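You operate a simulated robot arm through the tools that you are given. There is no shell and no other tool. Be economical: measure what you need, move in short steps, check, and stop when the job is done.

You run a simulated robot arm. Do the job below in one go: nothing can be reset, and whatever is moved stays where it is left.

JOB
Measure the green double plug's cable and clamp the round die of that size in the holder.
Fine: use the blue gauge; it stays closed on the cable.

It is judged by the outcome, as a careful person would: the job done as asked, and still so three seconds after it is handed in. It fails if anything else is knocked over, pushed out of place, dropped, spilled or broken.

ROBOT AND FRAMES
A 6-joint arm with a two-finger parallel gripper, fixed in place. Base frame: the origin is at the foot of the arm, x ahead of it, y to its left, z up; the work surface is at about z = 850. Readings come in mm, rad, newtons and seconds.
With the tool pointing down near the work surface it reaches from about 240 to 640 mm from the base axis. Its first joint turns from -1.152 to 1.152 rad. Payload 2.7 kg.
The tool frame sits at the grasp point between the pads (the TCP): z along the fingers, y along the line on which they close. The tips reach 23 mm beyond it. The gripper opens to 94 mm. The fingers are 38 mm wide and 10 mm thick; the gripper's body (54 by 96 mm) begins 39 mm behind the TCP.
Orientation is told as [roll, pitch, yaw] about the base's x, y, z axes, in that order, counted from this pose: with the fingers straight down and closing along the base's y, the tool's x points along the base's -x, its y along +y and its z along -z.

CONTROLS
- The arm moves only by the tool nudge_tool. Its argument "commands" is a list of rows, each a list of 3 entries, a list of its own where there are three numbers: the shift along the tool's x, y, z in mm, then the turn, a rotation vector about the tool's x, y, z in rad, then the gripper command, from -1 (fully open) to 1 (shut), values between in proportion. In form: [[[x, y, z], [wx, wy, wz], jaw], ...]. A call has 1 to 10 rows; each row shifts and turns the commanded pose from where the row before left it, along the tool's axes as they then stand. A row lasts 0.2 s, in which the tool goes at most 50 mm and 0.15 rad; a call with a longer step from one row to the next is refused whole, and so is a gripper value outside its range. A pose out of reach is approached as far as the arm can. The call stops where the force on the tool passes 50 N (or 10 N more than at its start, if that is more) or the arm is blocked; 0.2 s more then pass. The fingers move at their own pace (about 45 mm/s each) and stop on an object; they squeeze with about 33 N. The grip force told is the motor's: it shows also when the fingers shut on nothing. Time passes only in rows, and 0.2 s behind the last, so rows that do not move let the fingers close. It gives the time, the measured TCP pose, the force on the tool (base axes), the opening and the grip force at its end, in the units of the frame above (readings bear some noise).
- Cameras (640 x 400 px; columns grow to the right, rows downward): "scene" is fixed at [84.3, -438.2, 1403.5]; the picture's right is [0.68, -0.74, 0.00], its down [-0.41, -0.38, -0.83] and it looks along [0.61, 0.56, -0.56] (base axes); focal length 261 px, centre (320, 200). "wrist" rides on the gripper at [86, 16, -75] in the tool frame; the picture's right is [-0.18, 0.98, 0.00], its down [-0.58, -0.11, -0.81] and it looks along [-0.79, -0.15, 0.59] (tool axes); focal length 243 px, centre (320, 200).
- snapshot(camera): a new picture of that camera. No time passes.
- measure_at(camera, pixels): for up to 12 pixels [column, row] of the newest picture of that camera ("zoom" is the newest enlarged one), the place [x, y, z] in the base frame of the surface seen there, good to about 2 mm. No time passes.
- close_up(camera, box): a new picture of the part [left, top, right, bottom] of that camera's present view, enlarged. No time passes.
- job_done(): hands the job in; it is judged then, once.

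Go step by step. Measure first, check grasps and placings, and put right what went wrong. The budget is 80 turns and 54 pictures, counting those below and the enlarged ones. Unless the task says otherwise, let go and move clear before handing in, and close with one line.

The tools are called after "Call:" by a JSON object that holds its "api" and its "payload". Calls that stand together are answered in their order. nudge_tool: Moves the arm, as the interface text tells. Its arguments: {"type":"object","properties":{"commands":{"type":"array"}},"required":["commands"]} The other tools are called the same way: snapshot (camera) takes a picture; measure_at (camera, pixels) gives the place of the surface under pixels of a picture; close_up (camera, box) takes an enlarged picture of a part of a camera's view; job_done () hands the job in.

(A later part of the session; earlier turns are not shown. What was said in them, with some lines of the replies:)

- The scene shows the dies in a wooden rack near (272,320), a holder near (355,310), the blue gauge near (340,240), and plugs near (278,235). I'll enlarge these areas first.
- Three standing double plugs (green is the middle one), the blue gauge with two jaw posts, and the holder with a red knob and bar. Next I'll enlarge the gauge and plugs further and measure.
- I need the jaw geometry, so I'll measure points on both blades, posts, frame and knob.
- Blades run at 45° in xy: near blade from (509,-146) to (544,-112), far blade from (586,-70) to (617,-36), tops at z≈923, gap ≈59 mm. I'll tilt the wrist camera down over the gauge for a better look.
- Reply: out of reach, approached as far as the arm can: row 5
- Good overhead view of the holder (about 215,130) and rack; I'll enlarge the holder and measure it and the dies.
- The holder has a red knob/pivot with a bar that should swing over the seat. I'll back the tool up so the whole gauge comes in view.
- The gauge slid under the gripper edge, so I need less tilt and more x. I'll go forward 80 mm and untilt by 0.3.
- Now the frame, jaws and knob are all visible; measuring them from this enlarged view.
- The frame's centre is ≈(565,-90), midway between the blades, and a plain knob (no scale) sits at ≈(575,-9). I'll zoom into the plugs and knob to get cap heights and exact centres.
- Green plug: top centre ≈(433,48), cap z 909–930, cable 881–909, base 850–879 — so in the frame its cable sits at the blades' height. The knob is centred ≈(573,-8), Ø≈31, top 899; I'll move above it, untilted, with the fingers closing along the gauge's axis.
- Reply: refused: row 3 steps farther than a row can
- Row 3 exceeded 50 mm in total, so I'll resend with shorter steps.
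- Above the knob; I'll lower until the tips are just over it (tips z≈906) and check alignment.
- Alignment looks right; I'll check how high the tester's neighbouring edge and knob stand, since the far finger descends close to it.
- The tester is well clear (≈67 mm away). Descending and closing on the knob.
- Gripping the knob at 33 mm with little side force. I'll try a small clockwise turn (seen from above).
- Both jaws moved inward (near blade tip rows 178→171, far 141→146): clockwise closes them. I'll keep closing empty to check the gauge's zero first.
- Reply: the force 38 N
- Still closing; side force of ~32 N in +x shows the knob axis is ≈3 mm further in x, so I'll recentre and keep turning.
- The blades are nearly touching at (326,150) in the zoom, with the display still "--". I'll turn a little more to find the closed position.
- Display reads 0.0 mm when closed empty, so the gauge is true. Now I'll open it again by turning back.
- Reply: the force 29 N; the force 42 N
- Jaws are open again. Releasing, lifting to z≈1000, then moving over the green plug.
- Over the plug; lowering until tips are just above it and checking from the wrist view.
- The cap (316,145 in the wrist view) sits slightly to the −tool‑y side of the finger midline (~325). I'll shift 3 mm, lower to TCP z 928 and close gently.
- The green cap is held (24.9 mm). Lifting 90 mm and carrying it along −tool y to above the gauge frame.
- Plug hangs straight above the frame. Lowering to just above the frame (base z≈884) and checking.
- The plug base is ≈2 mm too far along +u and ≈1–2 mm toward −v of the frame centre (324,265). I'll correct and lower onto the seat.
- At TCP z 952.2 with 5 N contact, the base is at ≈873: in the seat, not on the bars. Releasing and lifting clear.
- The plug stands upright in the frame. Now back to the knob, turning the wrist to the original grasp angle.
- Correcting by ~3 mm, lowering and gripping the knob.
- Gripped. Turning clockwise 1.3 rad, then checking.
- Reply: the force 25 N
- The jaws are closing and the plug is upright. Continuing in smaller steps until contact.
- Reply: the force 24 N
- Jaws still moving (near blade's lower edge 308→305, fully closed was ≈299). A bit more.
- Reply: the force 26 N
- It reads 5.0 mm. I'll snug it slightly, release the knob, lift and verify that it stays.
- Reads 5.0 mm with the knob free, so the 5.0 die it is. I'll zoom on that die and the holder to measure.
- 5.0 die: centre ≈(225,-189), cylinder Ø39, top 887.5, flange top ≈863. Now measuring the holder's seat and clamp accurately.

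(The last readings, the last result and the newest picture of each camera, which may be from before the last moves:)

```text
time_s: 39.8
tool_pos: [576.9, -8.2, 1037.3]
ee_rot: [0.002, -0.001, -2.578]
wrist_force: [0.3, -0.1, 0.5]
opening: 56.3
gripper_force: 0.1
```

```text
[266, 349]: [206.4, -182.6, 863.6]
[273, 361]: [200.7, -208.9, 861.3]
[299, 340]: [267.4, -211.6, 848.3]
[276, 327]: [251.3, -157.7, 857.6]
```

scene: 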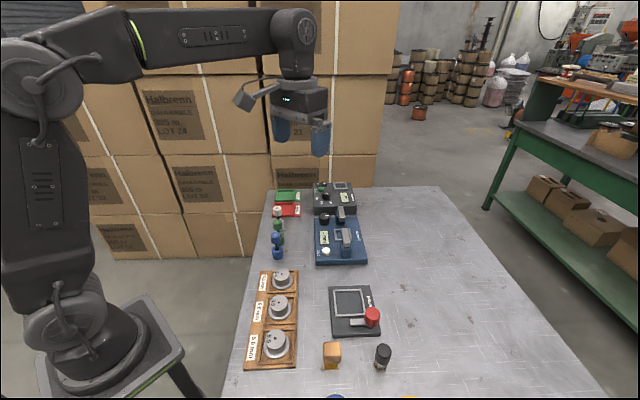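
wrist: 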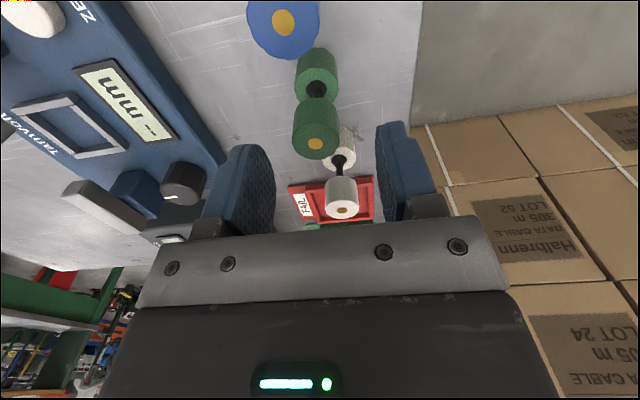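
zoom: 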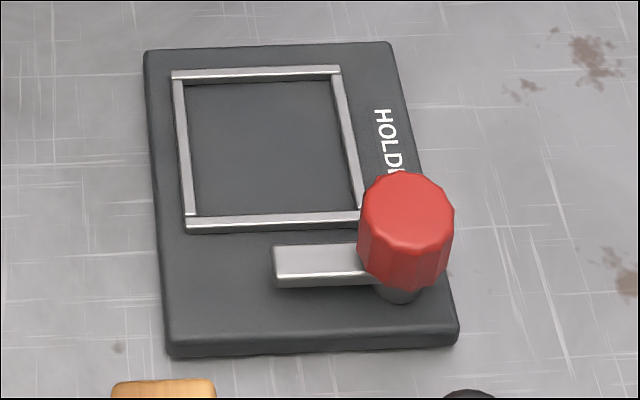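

Now the exact seat corners, knob and lever.

Call:
{"api": "measure_at", "payload": {"camera": "zoom", "pixels": [[175, 75], [336, 70], [190, 218], [358, 214], [188, 88], [330, 82], [195, 210], [350, 205], [405, 215], [405, 178], [365, 210], [450, 220]]}}

Call:
{"api": "measure_at", "payload": {"camera": "zoom", "pixels": [[278, 250], [283, 275], [360, 250], [365, 275], [400, 285], [400, 296], [405, 240], [340, 265]]}}

```text
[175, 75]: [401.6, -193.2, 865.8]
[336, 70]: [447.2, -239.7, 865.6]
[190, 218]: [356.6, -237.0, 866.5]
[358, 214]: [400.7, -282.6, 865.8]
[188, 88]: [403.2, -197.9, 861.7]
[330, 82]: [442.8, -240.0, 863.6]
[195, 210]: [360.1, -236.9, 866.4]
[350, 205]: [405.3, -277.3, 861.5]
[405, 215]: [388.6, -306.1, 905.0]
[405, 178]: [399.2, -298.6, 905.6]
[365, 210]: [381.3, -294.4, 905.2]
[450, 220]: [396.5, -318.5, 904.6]
```

```text
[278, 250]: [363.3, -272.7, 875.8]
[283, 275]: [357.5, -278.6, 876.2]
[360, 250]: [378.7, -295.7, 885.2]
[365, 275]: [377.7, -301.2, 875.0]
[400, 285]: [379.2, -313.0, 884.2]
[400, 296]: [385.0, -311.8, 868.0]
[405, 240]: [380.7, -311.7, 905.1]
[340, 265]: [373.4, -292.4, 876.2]
```

Seat centre ≈(401.5,-238), seat z 861, knob centre ≈(389.5,-306), lever top 876. Moving high towards the 5.0 die, with fingers closing across the rack.

Call:
{"api": "nudge_tool", "payload": {"commands": [[[0, 0, 0], [0, 0, -0.11], -0.35], [[0, 0, 0], [0, 0, -0.112], -0.35], [[-42, -13.4, 0], [0, 0, 0], -0.35], [[-42, -13.4, 0], [0, 0, 0], -0.35], [[-42, -13.4, 0], [0, 0, 0], -0.35], [[-42, -13.4, 0], [0, 0, 0], -0.35], [[-42, -13.4, 0], [0, 0, 0], -0.35], [[-42, -13.4, 0], [0, 0, 0], -0.35], [[-42, -13.4, 0], [0, 0, 0], -0.35], [[-42, -13.4, 0], [0, 0, 0], -0.35]]}}

Call:
{"api": "nudge_tool", "payload": {"commands": [[[-20, -6.8, 20], [0, 0, 0], -0.35], [[-20, -6.9, 30], [0, 0, 0], -0.35], [[0, 0, 30], [0, 0, 0], -0.35], [[0, 0, 0], [0, 0, 0], -0.35]]}}

Call:
{"api": "snapshot", "payload": {"camera": "scene"}}

```text
time_s: 42.0
tool_pos: [263.7, -171.7, 1036.4]
ee_rot: [0.0, -0.001, -2.355]
wrist_force: [-0.1, 0.3, 0.3]
opening: 63.5
gripper_force: 0.0
```

```text
time_s: 43.0
tool_pos: [227.0, -189.6, 958.8]
ee_rot: [-0.001, -0.002, -2.351]
wrist_force: [0.0, 1.1, -0.1]
opening: 63.5
gripper_force: 0.0
```

```text
17 pictures are left
```

scene: 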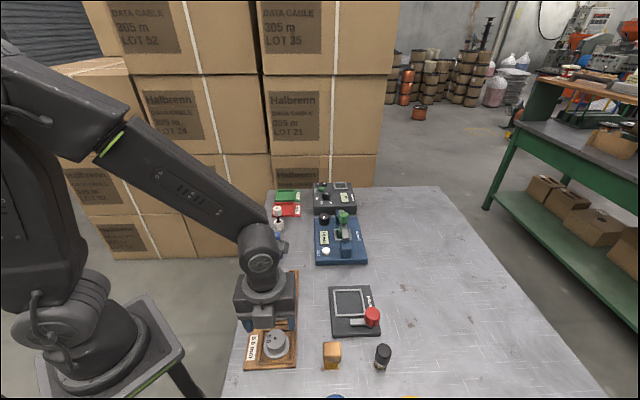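

Arm is over the 5.0 die. Lowering to just above and checking in the wrist camera.

Call:
{"api": "nudge_tool", "payload": {"commands": [[[-1, 1, 20], [0, 0, 0], -0.35], [[0, 0, 20], [0, 0, 0], -0.35], [[0, 0, 0], [0, 0, 0], -0.35]]}}

Call:
{"api": "snapshot", "payload": {"camera": "wrist"}}

Call:
{"api": "measure_at", "payload": {"camera": "wrist", "pixels": [[320, 100], [300, 120], [340, 120], [320, 140], [320, 80], [320, 160]]}}

```text
time_s: 43.8
tool_pos: [226.1, -192.6, 920.5]
ee_rot: [0.0, -0.002, -2.353]
wrist_force: [0.0, -0.2, -0.2]
opening: 63.4
gripper_force: 0.2
```

```text
16 pictures are left
```

wrist: 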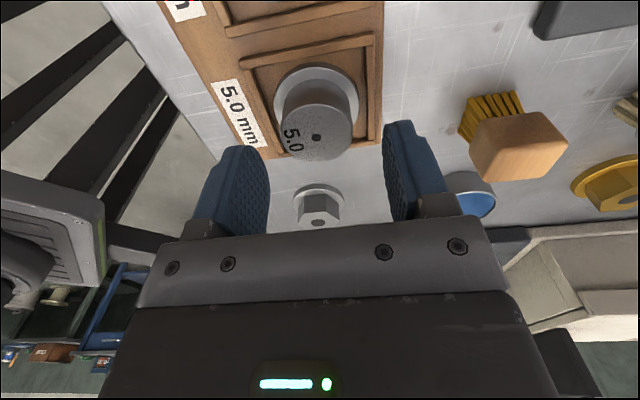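

```text
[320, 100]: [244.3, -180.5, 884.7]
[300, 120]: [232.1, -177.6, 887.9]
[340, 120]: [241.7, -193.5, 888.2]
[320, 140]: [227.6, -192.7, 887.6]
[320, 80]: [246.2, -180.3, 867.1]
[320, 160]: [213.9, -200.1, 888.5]
```

The die hole (316,137) maps to ≈(227,-190). A loose hex piece is visible at (318,205), so I'll check its position before descending.

Call:
{"api": "measure_at", "payload": {"camera": "wrist", "pixels": [[318, 221], [318, 205], [318, 190], [316, 137], [288, 110], [345, 110]]}}

```text
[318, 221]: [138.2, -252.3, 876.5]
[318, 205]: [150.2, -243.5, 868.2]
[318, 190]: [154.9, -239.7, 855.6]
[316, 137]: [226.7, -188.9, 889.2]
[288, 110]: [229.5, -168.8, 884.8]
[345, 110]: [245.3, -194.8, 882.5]
```

The hex piece is ≈90 mm away: clear. Aligning, lowering to TCP z 891 and closing on the die's cylinder.

Call:
{"api": "nudge_tool", "payload": {"commands": [[[2.8, -1.6, 10], [0, 0, 0], -0.35], [[0, 0, 10], [0, 0, 0], -0.35], [[0, 0, 9], [0, 0, 0], -0.35], [[0, 0, 0], [0, 0, 0], -0.35], [[0, 0, 0], [0, 0, 0], 0], [[0, 0, 0], [0, 0, 0], 0.6], [[0, 0, 0], [0, 0, 0], 0.6], [[0, 0, 0], [0, 0, 0], 0.6]]}}

Call:
{"api": "close_up", "payload": {"camera": "scene", "box": [225, 290, 315, 375]}}

```text
time_s: 45.6
tool_pos: [225.5, -190.5, 889.8]
ee_rot: [0.001, -0.002, -2.352]
wrist_force: [-0.1, 0.2, -0.9]
opening: 39.0
gripper_force: 33.0
```

```text
4.71 times, centred on (270, 332) of scene
```

zoom: 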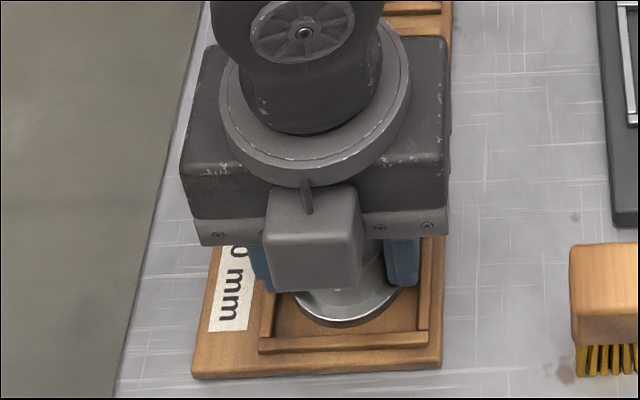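

Die gripped at 39.0 mm. Lifting 65 mm and carrying it above the holder.

Call:
{"api": "nudge_tool", "payload": {"commands": [[[0, 0, -20], [0, 0, 0], 0.6], [[0, 0, -25], [0, 0, 0], 0.6], [[0, 0, -20], [0, 0, 0], 0.6], [[18.2, 31.6, 0], [0, 0, 0], 0.6], [[18.2, 31.6, 0], [0, 0, 0], 0.6], [[18.2, 31.6, 0], [0, 0, 0], 0.6], [[18.2, 31.6, 0], [0, 0, 0], 0.6], [[18.2, 31.6, 0], [0, 0, 0], 0.6], [[0, 0, 0], [0, 0, 0], 0.6]]}}

Call:
{"api": "close_up", "payload": {"camera": "scene", "box": [310, 240, 400, 345]}}

Call:
{"api": "snapshot", "payload": {"camera": "wrist"}}

```text
time_s: 47.6
tool_pos: [402.5, -236.5, 952.9]
ee_rot: [-0.001, -0.001, -2.351]
wrist_force: [-0.1, -0.1, -3.0]
opening: 39.3
gripper_force: 32.8
```

```text
3.81 times, centred on (355, 292) of scene
```

zoom: 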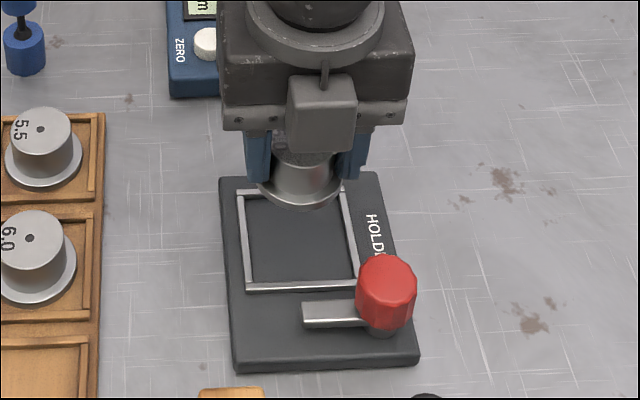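

```text
13 pictures are left
```

wrist: 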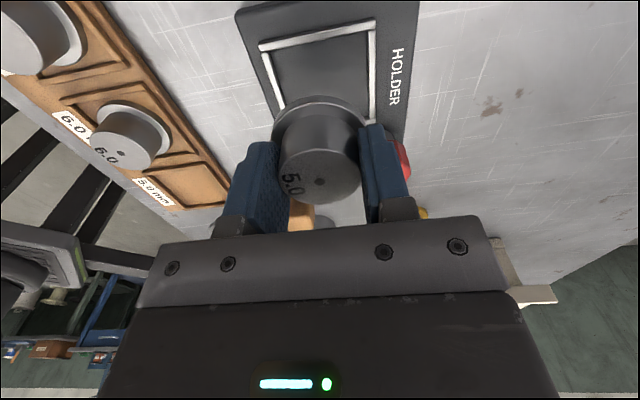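

Measuring the held die's top to find its centre relative to the TCP.

Call:
{"api": "measure_at", "payload": {"camera": "wrist", "pixels": [[320, 182], [320, 155], [320, 199], [300, 170], [340, 170], [320, 100], [320, 152]]}}

```text
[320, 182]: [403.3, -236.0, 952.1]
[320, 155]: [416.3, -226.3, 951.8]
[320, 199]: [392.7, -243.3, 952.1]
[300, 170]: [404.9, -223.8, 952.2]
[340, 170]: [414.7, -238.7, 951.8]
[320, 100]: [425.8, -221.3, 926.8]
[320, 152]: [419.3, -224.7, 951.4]
```

Die centre is ≈(403.5,-235.8); I need −3 mm along tool x. Correcting and lowering to just above the rails.

Call:
{"api": "nudge_tool", "payload": {"commands": [[[-3, 0, 0], [0, 0, 0], 0.6], [[0, 0, 20], [0, 0, 0], 0.6], [[0, 0, 24], [0, 0, 0], 0.6], [[0, 0, 0], [0, 0, 0], 0.6]]}}

Call:
{"api": "close_up", "payload": {"camera": "scene", "box": [322, 270, 394, 345]}}

Call:
{"api": "snapshot", "payload": {"camera": "wrist"}}

Call:
{"api": "measure_at", "payload": {"camera": "wrist", "pixels": [[320, 182], [320, 155], [320, 199], [320, 100]]}}

```text
time_s: 48.6
tool_pos: [400.6, -238.1, 912.2]
ee_rot: [0.0, -0.002, -2.352]
wrist_force: [0.2, 0.3, -2.3]
opening: 38.9
gripper_force: 32.9
```

```text
5.33 times, centred on (358, 308) of scene
```

zoom: 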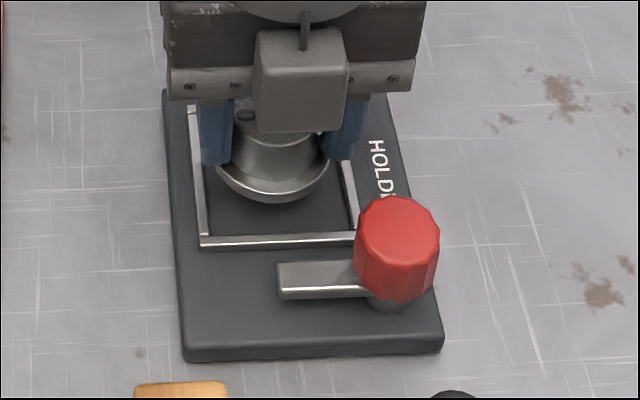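

```text
11 pictures are left
```

wrist: 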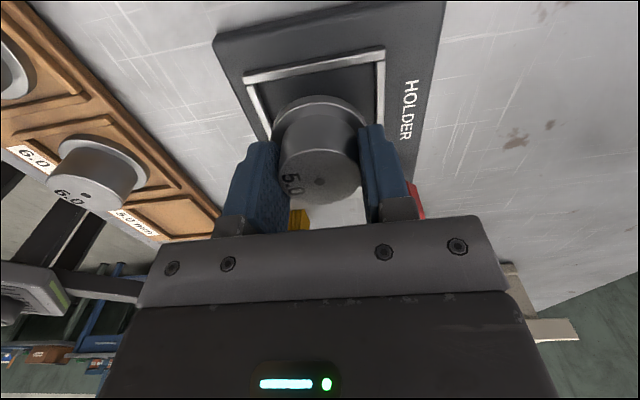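

```text
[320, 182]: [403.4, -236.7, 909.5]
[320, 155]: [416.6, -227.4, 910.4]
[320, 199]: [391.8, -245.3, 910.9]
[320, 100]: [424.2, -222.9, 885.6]
```

Projected seat centre lands at (275,157) in the zoom, and the flange centre is ≈(272,157): within ~1 mm. Small trim, then lowering into the seat.

Call:
{"api": "nudge_tool", "payload": {"commands": [[[-0.6, 0.8, 6], [0, 0, 0], 0.6], [[0, 0, 6], [0, 0, 0], 0.6], [[0, 0, 4], [0, 0, 0], 0.6], [[0, 0, 2], [0, 0, 0], 0.6], [[0, 0, 0], [0, 0, 0], 0.6]]}}

Call:
{"api": "close_up", "payload": {"camera": "scene", "box": [322, 270, 394, 345]}}

```text
time_s: 49.8
tool_pos: [400.7, -239.7, 894.1]
ee_rot: [0.0, -0.001, -2.353]
wrist_force: [-1.2, 0.2, 0.5]
opening: 39.0
gripper_force: 32.7
```

```text
5.33 times, centred on (358, 308) of scene
```

zoom: 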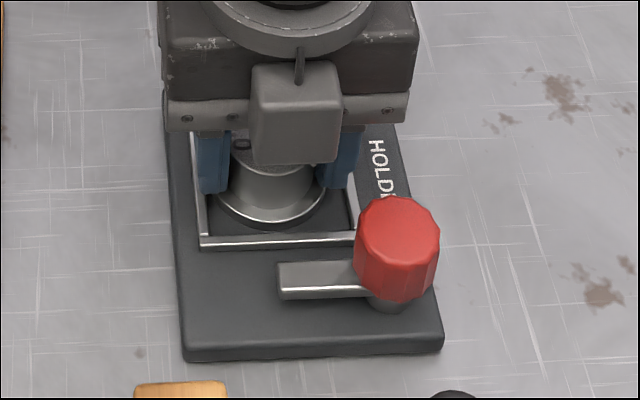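

The flange is inside the rails and force changed to +0.5 N (about touching). One mm more, then release and lift.

Call:
{"api": "nudge_tool", "payload": {"commands": [[[0, 0, 0.8], [0, 0, 0], 0.6], [[0, 0, 0], [0, 0, 0], 0.6], [[0, 0, 0], [0, 0, 0], 0], [[0, 0, 0], [0, 0, 0], -0.35], [[0, 0, 0], [0, 0, 0], -0.35], [[0, 0, -30], [0, 0, 0], -0.35], [[0, 0, -30], [0, 0, 0], -0.35], [[0, 0, -30], [0, 0, 0], -0.35], [[0, 0, 0], [0, 0, 0], -0.35]]}}

Call:
{"api": "close_up", "payload": {"camera": "scene", "box": [322, 270, 394, 345]}}

Call:
{"api": "measure_at", "payload": {"camera": "zoom", "pixels": [[265, 195], [270, 215], [275, 140], [397, 230], [397, 205], [360, 235], [435, 235], [397, 265]]}}

```text
time_s: 51.8
tool_pos: [398.9, -237.2, 984.2]
ee_rot: [0.0, -0.002, -2.353]
wrist_force: [0.2, 0.2, 0.5]
opening: 63.7
gripper_force: 0.1
```

```text
5.33 times, centred on (358, 308) of scene
```

zoom: 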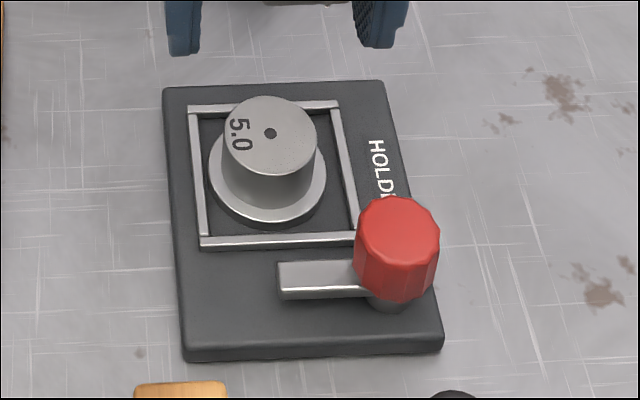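

```text
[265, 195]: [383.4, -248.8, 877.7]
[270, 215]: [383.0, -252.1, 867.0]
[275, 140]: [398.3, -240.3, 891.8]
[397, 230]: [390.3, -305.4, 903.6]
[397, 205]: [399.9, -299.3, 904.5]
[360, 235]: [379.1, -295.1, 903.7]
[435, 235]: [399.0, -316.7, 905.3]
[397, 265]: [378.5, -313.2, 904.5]
```

Die is flat in the seat. Now to the red knob (centre ≈(389,-306)): moving over it and turning the wrist back for room to rotate clockwise.

Call:
{"api": "nudge_tool", "payload": {"commands": [[[-28, 20.8, 0], [0, 0, 0], -0.2], [[-28, 20.8, 0], [0, 0, 0], -0.2], [[0, 0, 0], [0, 0, -0.145], -0.2], [[0, 0, 0], [0, 0, -0.145], -0.2], [[0, 0, 0], [0, 0, -0.145], -0.2], [[0, 0, 0], [0, 0, -0.145], -0.2], [[0, 0, 0], [0, 0, -0.145], -0.2], [[0, 0, 0], [0, 0, -0.145], -0.2], [[0, 0, 0], [0, 0, -0.145], -0.2], [[0, 0, 0], [0, 0, -0.145], -0.2]]}}

Call:
{"api": "nudge_tool", "payload": {"commands": [[[0, 0, 20], [0, 0, 0], -0.2], [[0, 0, 25], [0, 0, 0], -0.2], [[0, 0, 0], [0, 0, 0], -0.2]]}}

Call:
{"api": "snapshot", "payload": {"camera": "wrist"}}

```text
time_s: 54.0
tool_pos: [390.2, -308.2, 981.6]
ee_rot: [-0.002, 0.0, -1.19]
wrist_force: [0.1, -0.2, 0.4]
opening: 56.3
gripper_force: 0.1
```

```text
time_s: 54.8
tool_pos: [390.6, -307.0, 935.1]
ee_rot: [-0.001, 0.0, -1.192]
wrist_force: [-1.0, 0.0, -0.4]
opening: 56.2
gripper_force: 0.0
```

```text
8 pictures are left
```

wrist: 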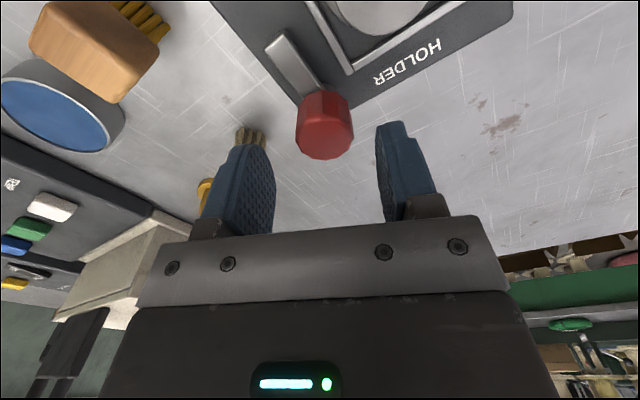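

The left finger comes down near the black brush (bristles at (250,135)); checking the clearance.

Call:
{"api": "measure_at", "payload": {"camera": "wrist", "pixels": [[262, 133], [250, 130], [240, 140], [265, 145], [325, 135], [300, 130], [350, 130], [325, 155]]}}

Call:
{"api": "measure_at", "payload": {"camera": "scene", "pixels": [[383, 347], [383, 352], [376, 352], [391, 352], [383, 362], [388, 366], [378, 366]]}}

```text
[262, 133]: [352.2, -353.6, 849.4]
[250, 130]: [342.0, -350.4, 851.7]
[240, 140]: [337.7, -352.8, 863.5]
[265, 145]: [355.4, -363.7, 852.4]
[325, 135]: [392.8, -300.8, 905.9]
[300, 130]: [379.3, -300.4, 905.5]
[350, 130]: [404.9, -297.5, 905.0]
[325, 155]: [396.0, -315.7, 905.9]
```

```text
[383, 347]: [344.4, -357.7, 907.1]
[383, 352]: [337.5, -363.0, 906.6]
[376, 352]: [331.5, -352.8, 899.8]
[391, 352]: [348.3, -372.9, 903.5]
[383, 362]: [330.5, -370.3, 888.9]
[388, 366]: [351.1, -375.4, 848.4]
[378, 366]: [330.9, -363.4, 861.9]
```

The brush is ≥18 mm from any finger position. Trimming 2 mm, lowering to z 907 and gripping the red knob.

Call:
{"api": "nudge_tool", "payload": {"commands": [[[1.5, 0.8, 10], [0, 0, 0], -0.2], [[0, 0, 10], [0, 0, 0], -0.2], [[0, 0, 8], [0, 0, 0], -0.2], [[0, 0, 0], [0, 0, 0], -0.2], [[0, 0, 0], [0, 0, 0], 0.6], [[0, 0, 0], [0, 0, 0], 0.6], [[0, 0, 0], [0, 0, 0], 0.6]]}}

```text
time_s: 56.4
tool_pos: [391.6, -305.0, 908.7]
ee_rot: [0.002, 0.0, -1.192]
wrist_force: [16.7, 7.0, -6.5]
opening: 31.3
gripper_force: 45.3
```

Gripped at 31.3 mm. Relieving the side force by 1.5 mm along tool y and turning clockwise 0.5 rad.

Call:
{"api": "nudge_tool", "payload": {"commands": [[[0, 1.5, 0], [0, 0, 0], 0.6], [[0, 0, 0], [0, 0, 0.12], 0.6], [[0, 0, 0], [0, 0, 0.12], 0.6], [[0, 0, 0], [0, 0, 0.12], 0.6], [[0, 0, 0], [0, 0, 0.12], 0.6], [[0, 0, 0], [0, 0, 0], 0.6]]}}

Call:
{"api": "close_up", "payload": {"camera": "scene", "box": [322, 270, 394, 345]}}

```text
time_s: 57.8
tool_pos: [393.1, -305.4, 909.3]
ee_rot: [0.0, 0.0, -1.676]
wrist_force: [20.6, 6.6, -11.1]
opening: 31.3
gripper_force: 45.2
```

```text
5.33 times, centred on (358, 308) of scene
```

zoom: 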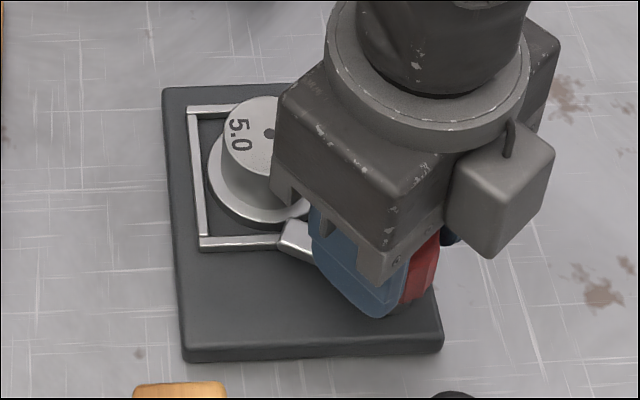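

The lever swings over the rail towards the die as wanted. Recentring 2 mm and turning another 0.5 rad.

Call:
{"api": "nudge_tool", "payload": {"commands": [[[0.3, 2, 0], [0, 0, 0], 0.6], [[0, 0, 0], [0, 0, 0.1], 0.6], [[0, 0, 0], [0, 0, 0.1], 0.6], [[0, 0, 0], [0, 0, 0.1], 0.6], [[0, 0, 0], [0, 0, 0.1], 0.6], [[0, 0, 0], [0, 0, 0.1], 0.6], [[0, 0, 0], [0, 0, 0], 0.6]]}}

Call:
{"api": "close_up", "payload": {"camera": "scene", "box": [322, 270, 394, 345]}}

```text
time_s: 59.4
tool_pos: [393.6, -308.9, 909.3]
ee_rot: [0.0, -0.003, -2.176]
wrist_force: [-6.3, -4.2, 1.3]
opening: 31.3
gripper_force: 44.8
```

```text
5.33 times, centred on (358, 308) of scene
```

zoom: 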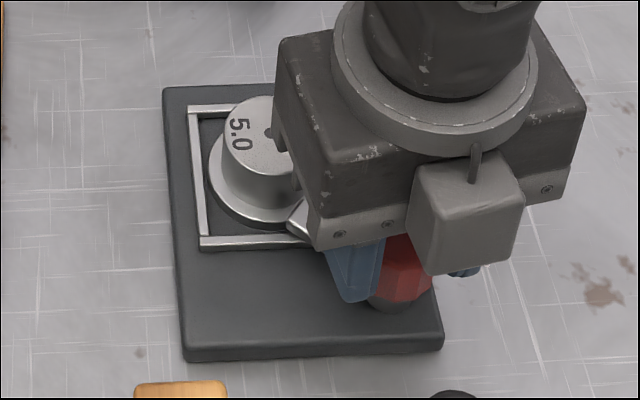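

The lever has swung ≈0.98 rad, roughly pointing at the die centre, and the die has not moved. I'll release, lift and inspect.

Call:
{"api": "nudge_tool", "payload": {"commands": [[[0, 0, 0], [0, 0, 0], 0.2], [[0, 0, 0], [0, 0, 0], -0.2], [[0, 0, 0], [0, 0, 0], -0.2], [[0, 0, -30], [0, 0, 0], -0.2], [[0, 0, -40], [0, 0, 0], -0.2], [[0, 0, -40], [0, 0, 0], -0.2], [[0, 0, -40], [0, 0, 0], -0.2], [[0, 0, 0], [0, 0, 0], -0.2]]}}

Call:
{"api": "close_up", "payload": {"camera": "scene", "box": [322, 270, 394, 345]}}

Call:
{"api": "measure_at", "payload": {"camera": "zoom", "pixels": [[290, 215], [310, 225], [300, 200], [330, 240], [315, 207], [275, 215], [270, 133], [398, 235], [345, 225], [322, 222]]}}

```text
time_s: 61.2
tool_pos: [396.4, -308.0, 1060.0]
ee_rot: [-0.002, -0.002, -2.173]
wrist_force: [-0.3, 0.8, 0.5]
opening: 56.4
gripper_force: 0.2
```

```text
5.33 times, centred on (358, 308) of scene
```

zoom: 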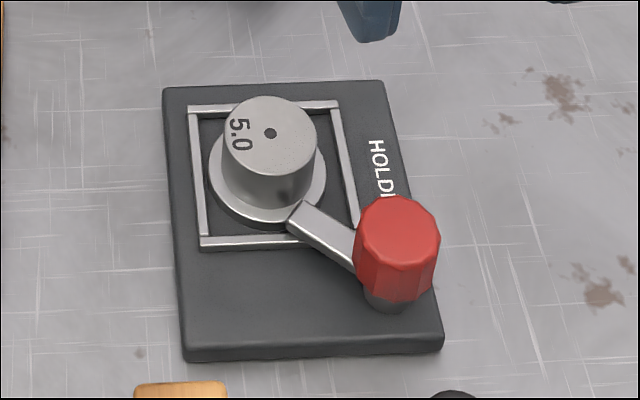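

```text
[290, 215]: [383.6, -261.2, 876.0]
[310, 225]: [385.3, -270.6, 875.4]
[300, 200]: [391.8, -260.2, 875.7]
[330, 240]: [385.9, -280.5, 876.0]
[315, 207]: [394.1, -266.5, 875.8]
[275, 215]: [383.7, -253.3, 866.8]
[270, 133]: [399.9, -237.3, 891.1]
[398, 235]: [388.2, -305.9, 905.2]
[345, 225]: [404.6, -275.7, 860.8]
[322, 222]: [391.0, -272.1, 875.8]
```

The lever tip (≈(387.5,-260.5)) only just reaches the flange edge; it points ≈92° and should point ≈81° at the die. I'll regrip and turn a bit further.

Call:
{"api": "nudge_tool", "payload": {"commands": [[[-0.8, -3, 40], [0, 0, 0], -0.2], [[0, 0, 40], [0, 0, 0], -0.2], [[0, 0, 40], [0, 0, 0], -0.2], [[0, 0, 31], [0, 0, 0], -0.2], [[0, 0, 0], [0, 0, 0], -0.2], [[0, 0, 0], [0, 0, 0], 0.6], [[0, 0, 0], [0, 0, 0], 0.6], [[0, 0, 0], [0, 0, 0], 0.6], [[0, 0, 0], [0, 0, 0], 0.6]]}}

Call:
{"api": "nudge_tool", "payload": {"commands": [[[0, 0, 0], [0, 0, 0.08], 0.6], [[0, 0, 0], [0, 0, 0.08], 0.6], [[0, 0, 0], [0, 0, 0.08], 0.6], [[0, 0, 0], [0, 0, 0], 0.6]]}}

Call:
{"api": "close_up", "payload": {"camera": "scene", "box": [322, 270, 394, 345]}}

```text
time_s: 63.2
tool_pos: [393.6, -305.8, 907.5]
ee_rot: [0.011, -0.001, -2.174]
wrist_force: [23.1, -16.2, -7.4]
opening: 31.4
gripper_force: 45.2
```

```text
time_s: 64.2
tool_pos: [394.1, -306.7, 907.3]
ee_rot: [0.011, 0.002, -2.414]
wrist_force: [24.3, -10.3, 2.0]
opening: 31.3
gripper_force: 45.5
```

```text
5.33 times, centred on (358, 308) of scene
```

zoom: 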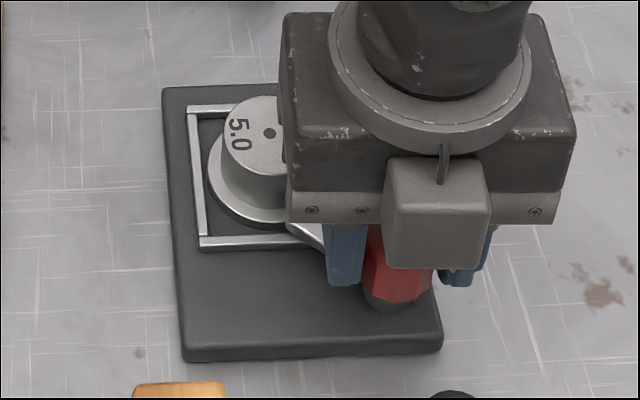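

The lever edge (290,222)–(325,249) lies on the same line as before while the tool turned 0.24 rad, which suggests an end stop. Releasing and measuring again.

Call:
{"api": "nudge_tool", "payload": {"commands": [[[0, 0, 0], [0, 0, 0], 0.2], [[0, 0, 0], [0, 0, 0], -0.2], [[0, 0, 0], [0, 0, 0], -0.2], [[0, 0, -30], [0, 0, 0], -0.2], [[0, 0, -40], [0, 0, 0], -0.2], [[0, 0, -40], [0, 0, 0], -0.2], [[0, 0, -40], [0, 0, 0], -0.2], [[0, 0, 0], [0, 0, 0], -0.2]]}}

Call:
{"api": "close_up", "payload": {"camera": "scene", "box": [335, 285, 383, 330]}}

Call:
{"api": "measure_at", "payload": {"camera": "zoom", "pixels": [[218, 197], [240, 170], [255, 200], [300, 230], [205, 200], [190, 195], [180, 210], [310, 210], [225, 230], [270, 240]]}}

```text
time_s: 66.0
tool_pos: [393.6, -305.8, 1056.2]
ee_rot: [0.001, -0.002, -2.412]
wrist_force: [-1.3, -0.2, -0.7]
opening: 56.7
gripper_force: 0.1
```

```text
8.89 times, centred on (359, 308) of scene
```

zoom: 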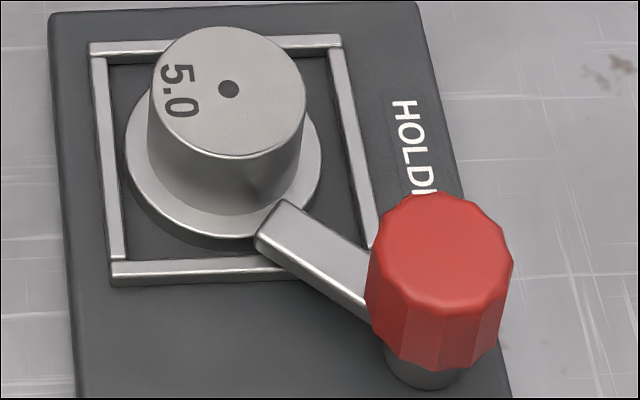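

```text
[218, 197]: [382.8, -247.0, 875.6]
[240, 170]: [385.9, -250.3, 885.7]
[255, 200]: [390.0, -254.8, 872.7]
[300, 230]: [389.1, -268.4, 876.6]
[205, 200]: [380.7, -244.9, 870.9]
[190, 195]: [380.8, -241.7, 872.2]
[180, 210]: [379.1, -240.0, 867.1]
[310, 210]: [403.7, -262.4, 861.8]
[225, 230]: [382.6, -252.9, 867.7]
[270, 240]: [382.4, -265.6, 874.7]
```

The lever is in the identical place after the second turn, so it is at its end stop with its tip over the die's flange; the die is flat and unmoved. One last overall check, including the gauge.

Call:
{"api": "nudge_tool", "payload": {"commands": [[[0, 0, -40], [0, 0, 0], -0.2], [[0, 0, -40], [0, 0, 0], -0.2], [[0, 0, 0], [0, 0, 0], -0.2], [[0, 0, 0], [0, 0, 0], -0.2]]}}

Call:
{"api": "close_up", "payload": {"camera": "scene", "box": [240, 180, 400, 380]}}

Call:
{"api": "close_up", "payload": {"camera": "scene", "box": [308, 195, 376, 270]}}

```text
time_s: 67.0
tool_pos: [391.0, -307.7, 1138.3]
ee_rot: [0.0, -0.002, -2.414]
wrist_force: [-0.6, -0.5, 0.7]
opening: 56.3
gripper_force: 0.0
```

```text
2.00 times, centred on (320, 280) of scene
```

zoom: 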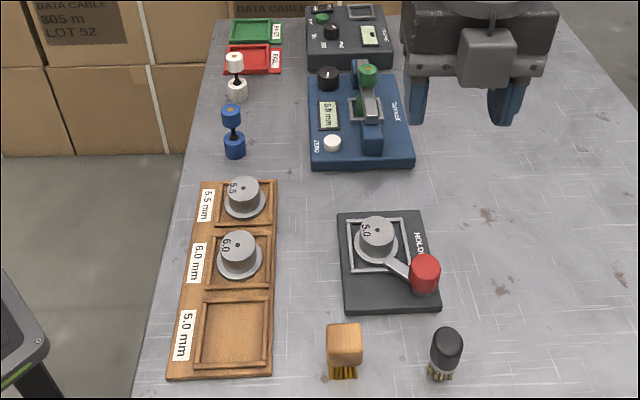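

```text
5.33 times, centred on (342, 232) of scene
```

zoom: 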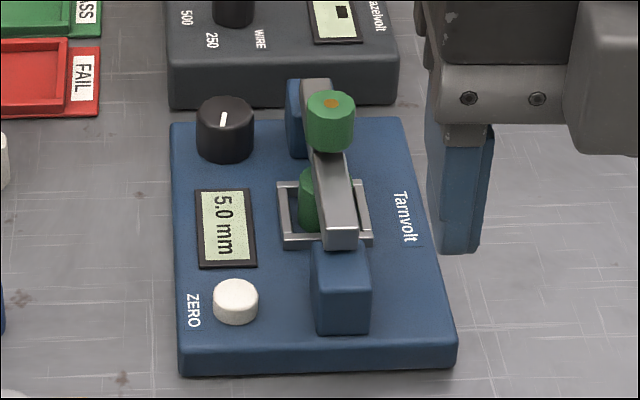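

The gauge is still closed on the green plug's cable at 5.0 mm. The 5.0 die is in the holder under the lever, and everything else stands where it was. Handing in.

Call:
{"api": "job_done", "payload": {}}

```text
The job is handed in.
```

I measured the green double plug's cable at 5.0 mm. The blue gauge is still closed on it, and the round 5.0 die is in the holder with the lever turned to its stop. The lever tip overlaps the die's flange by only about 1–2 mm, and I did not pull on the die to test the clamp.
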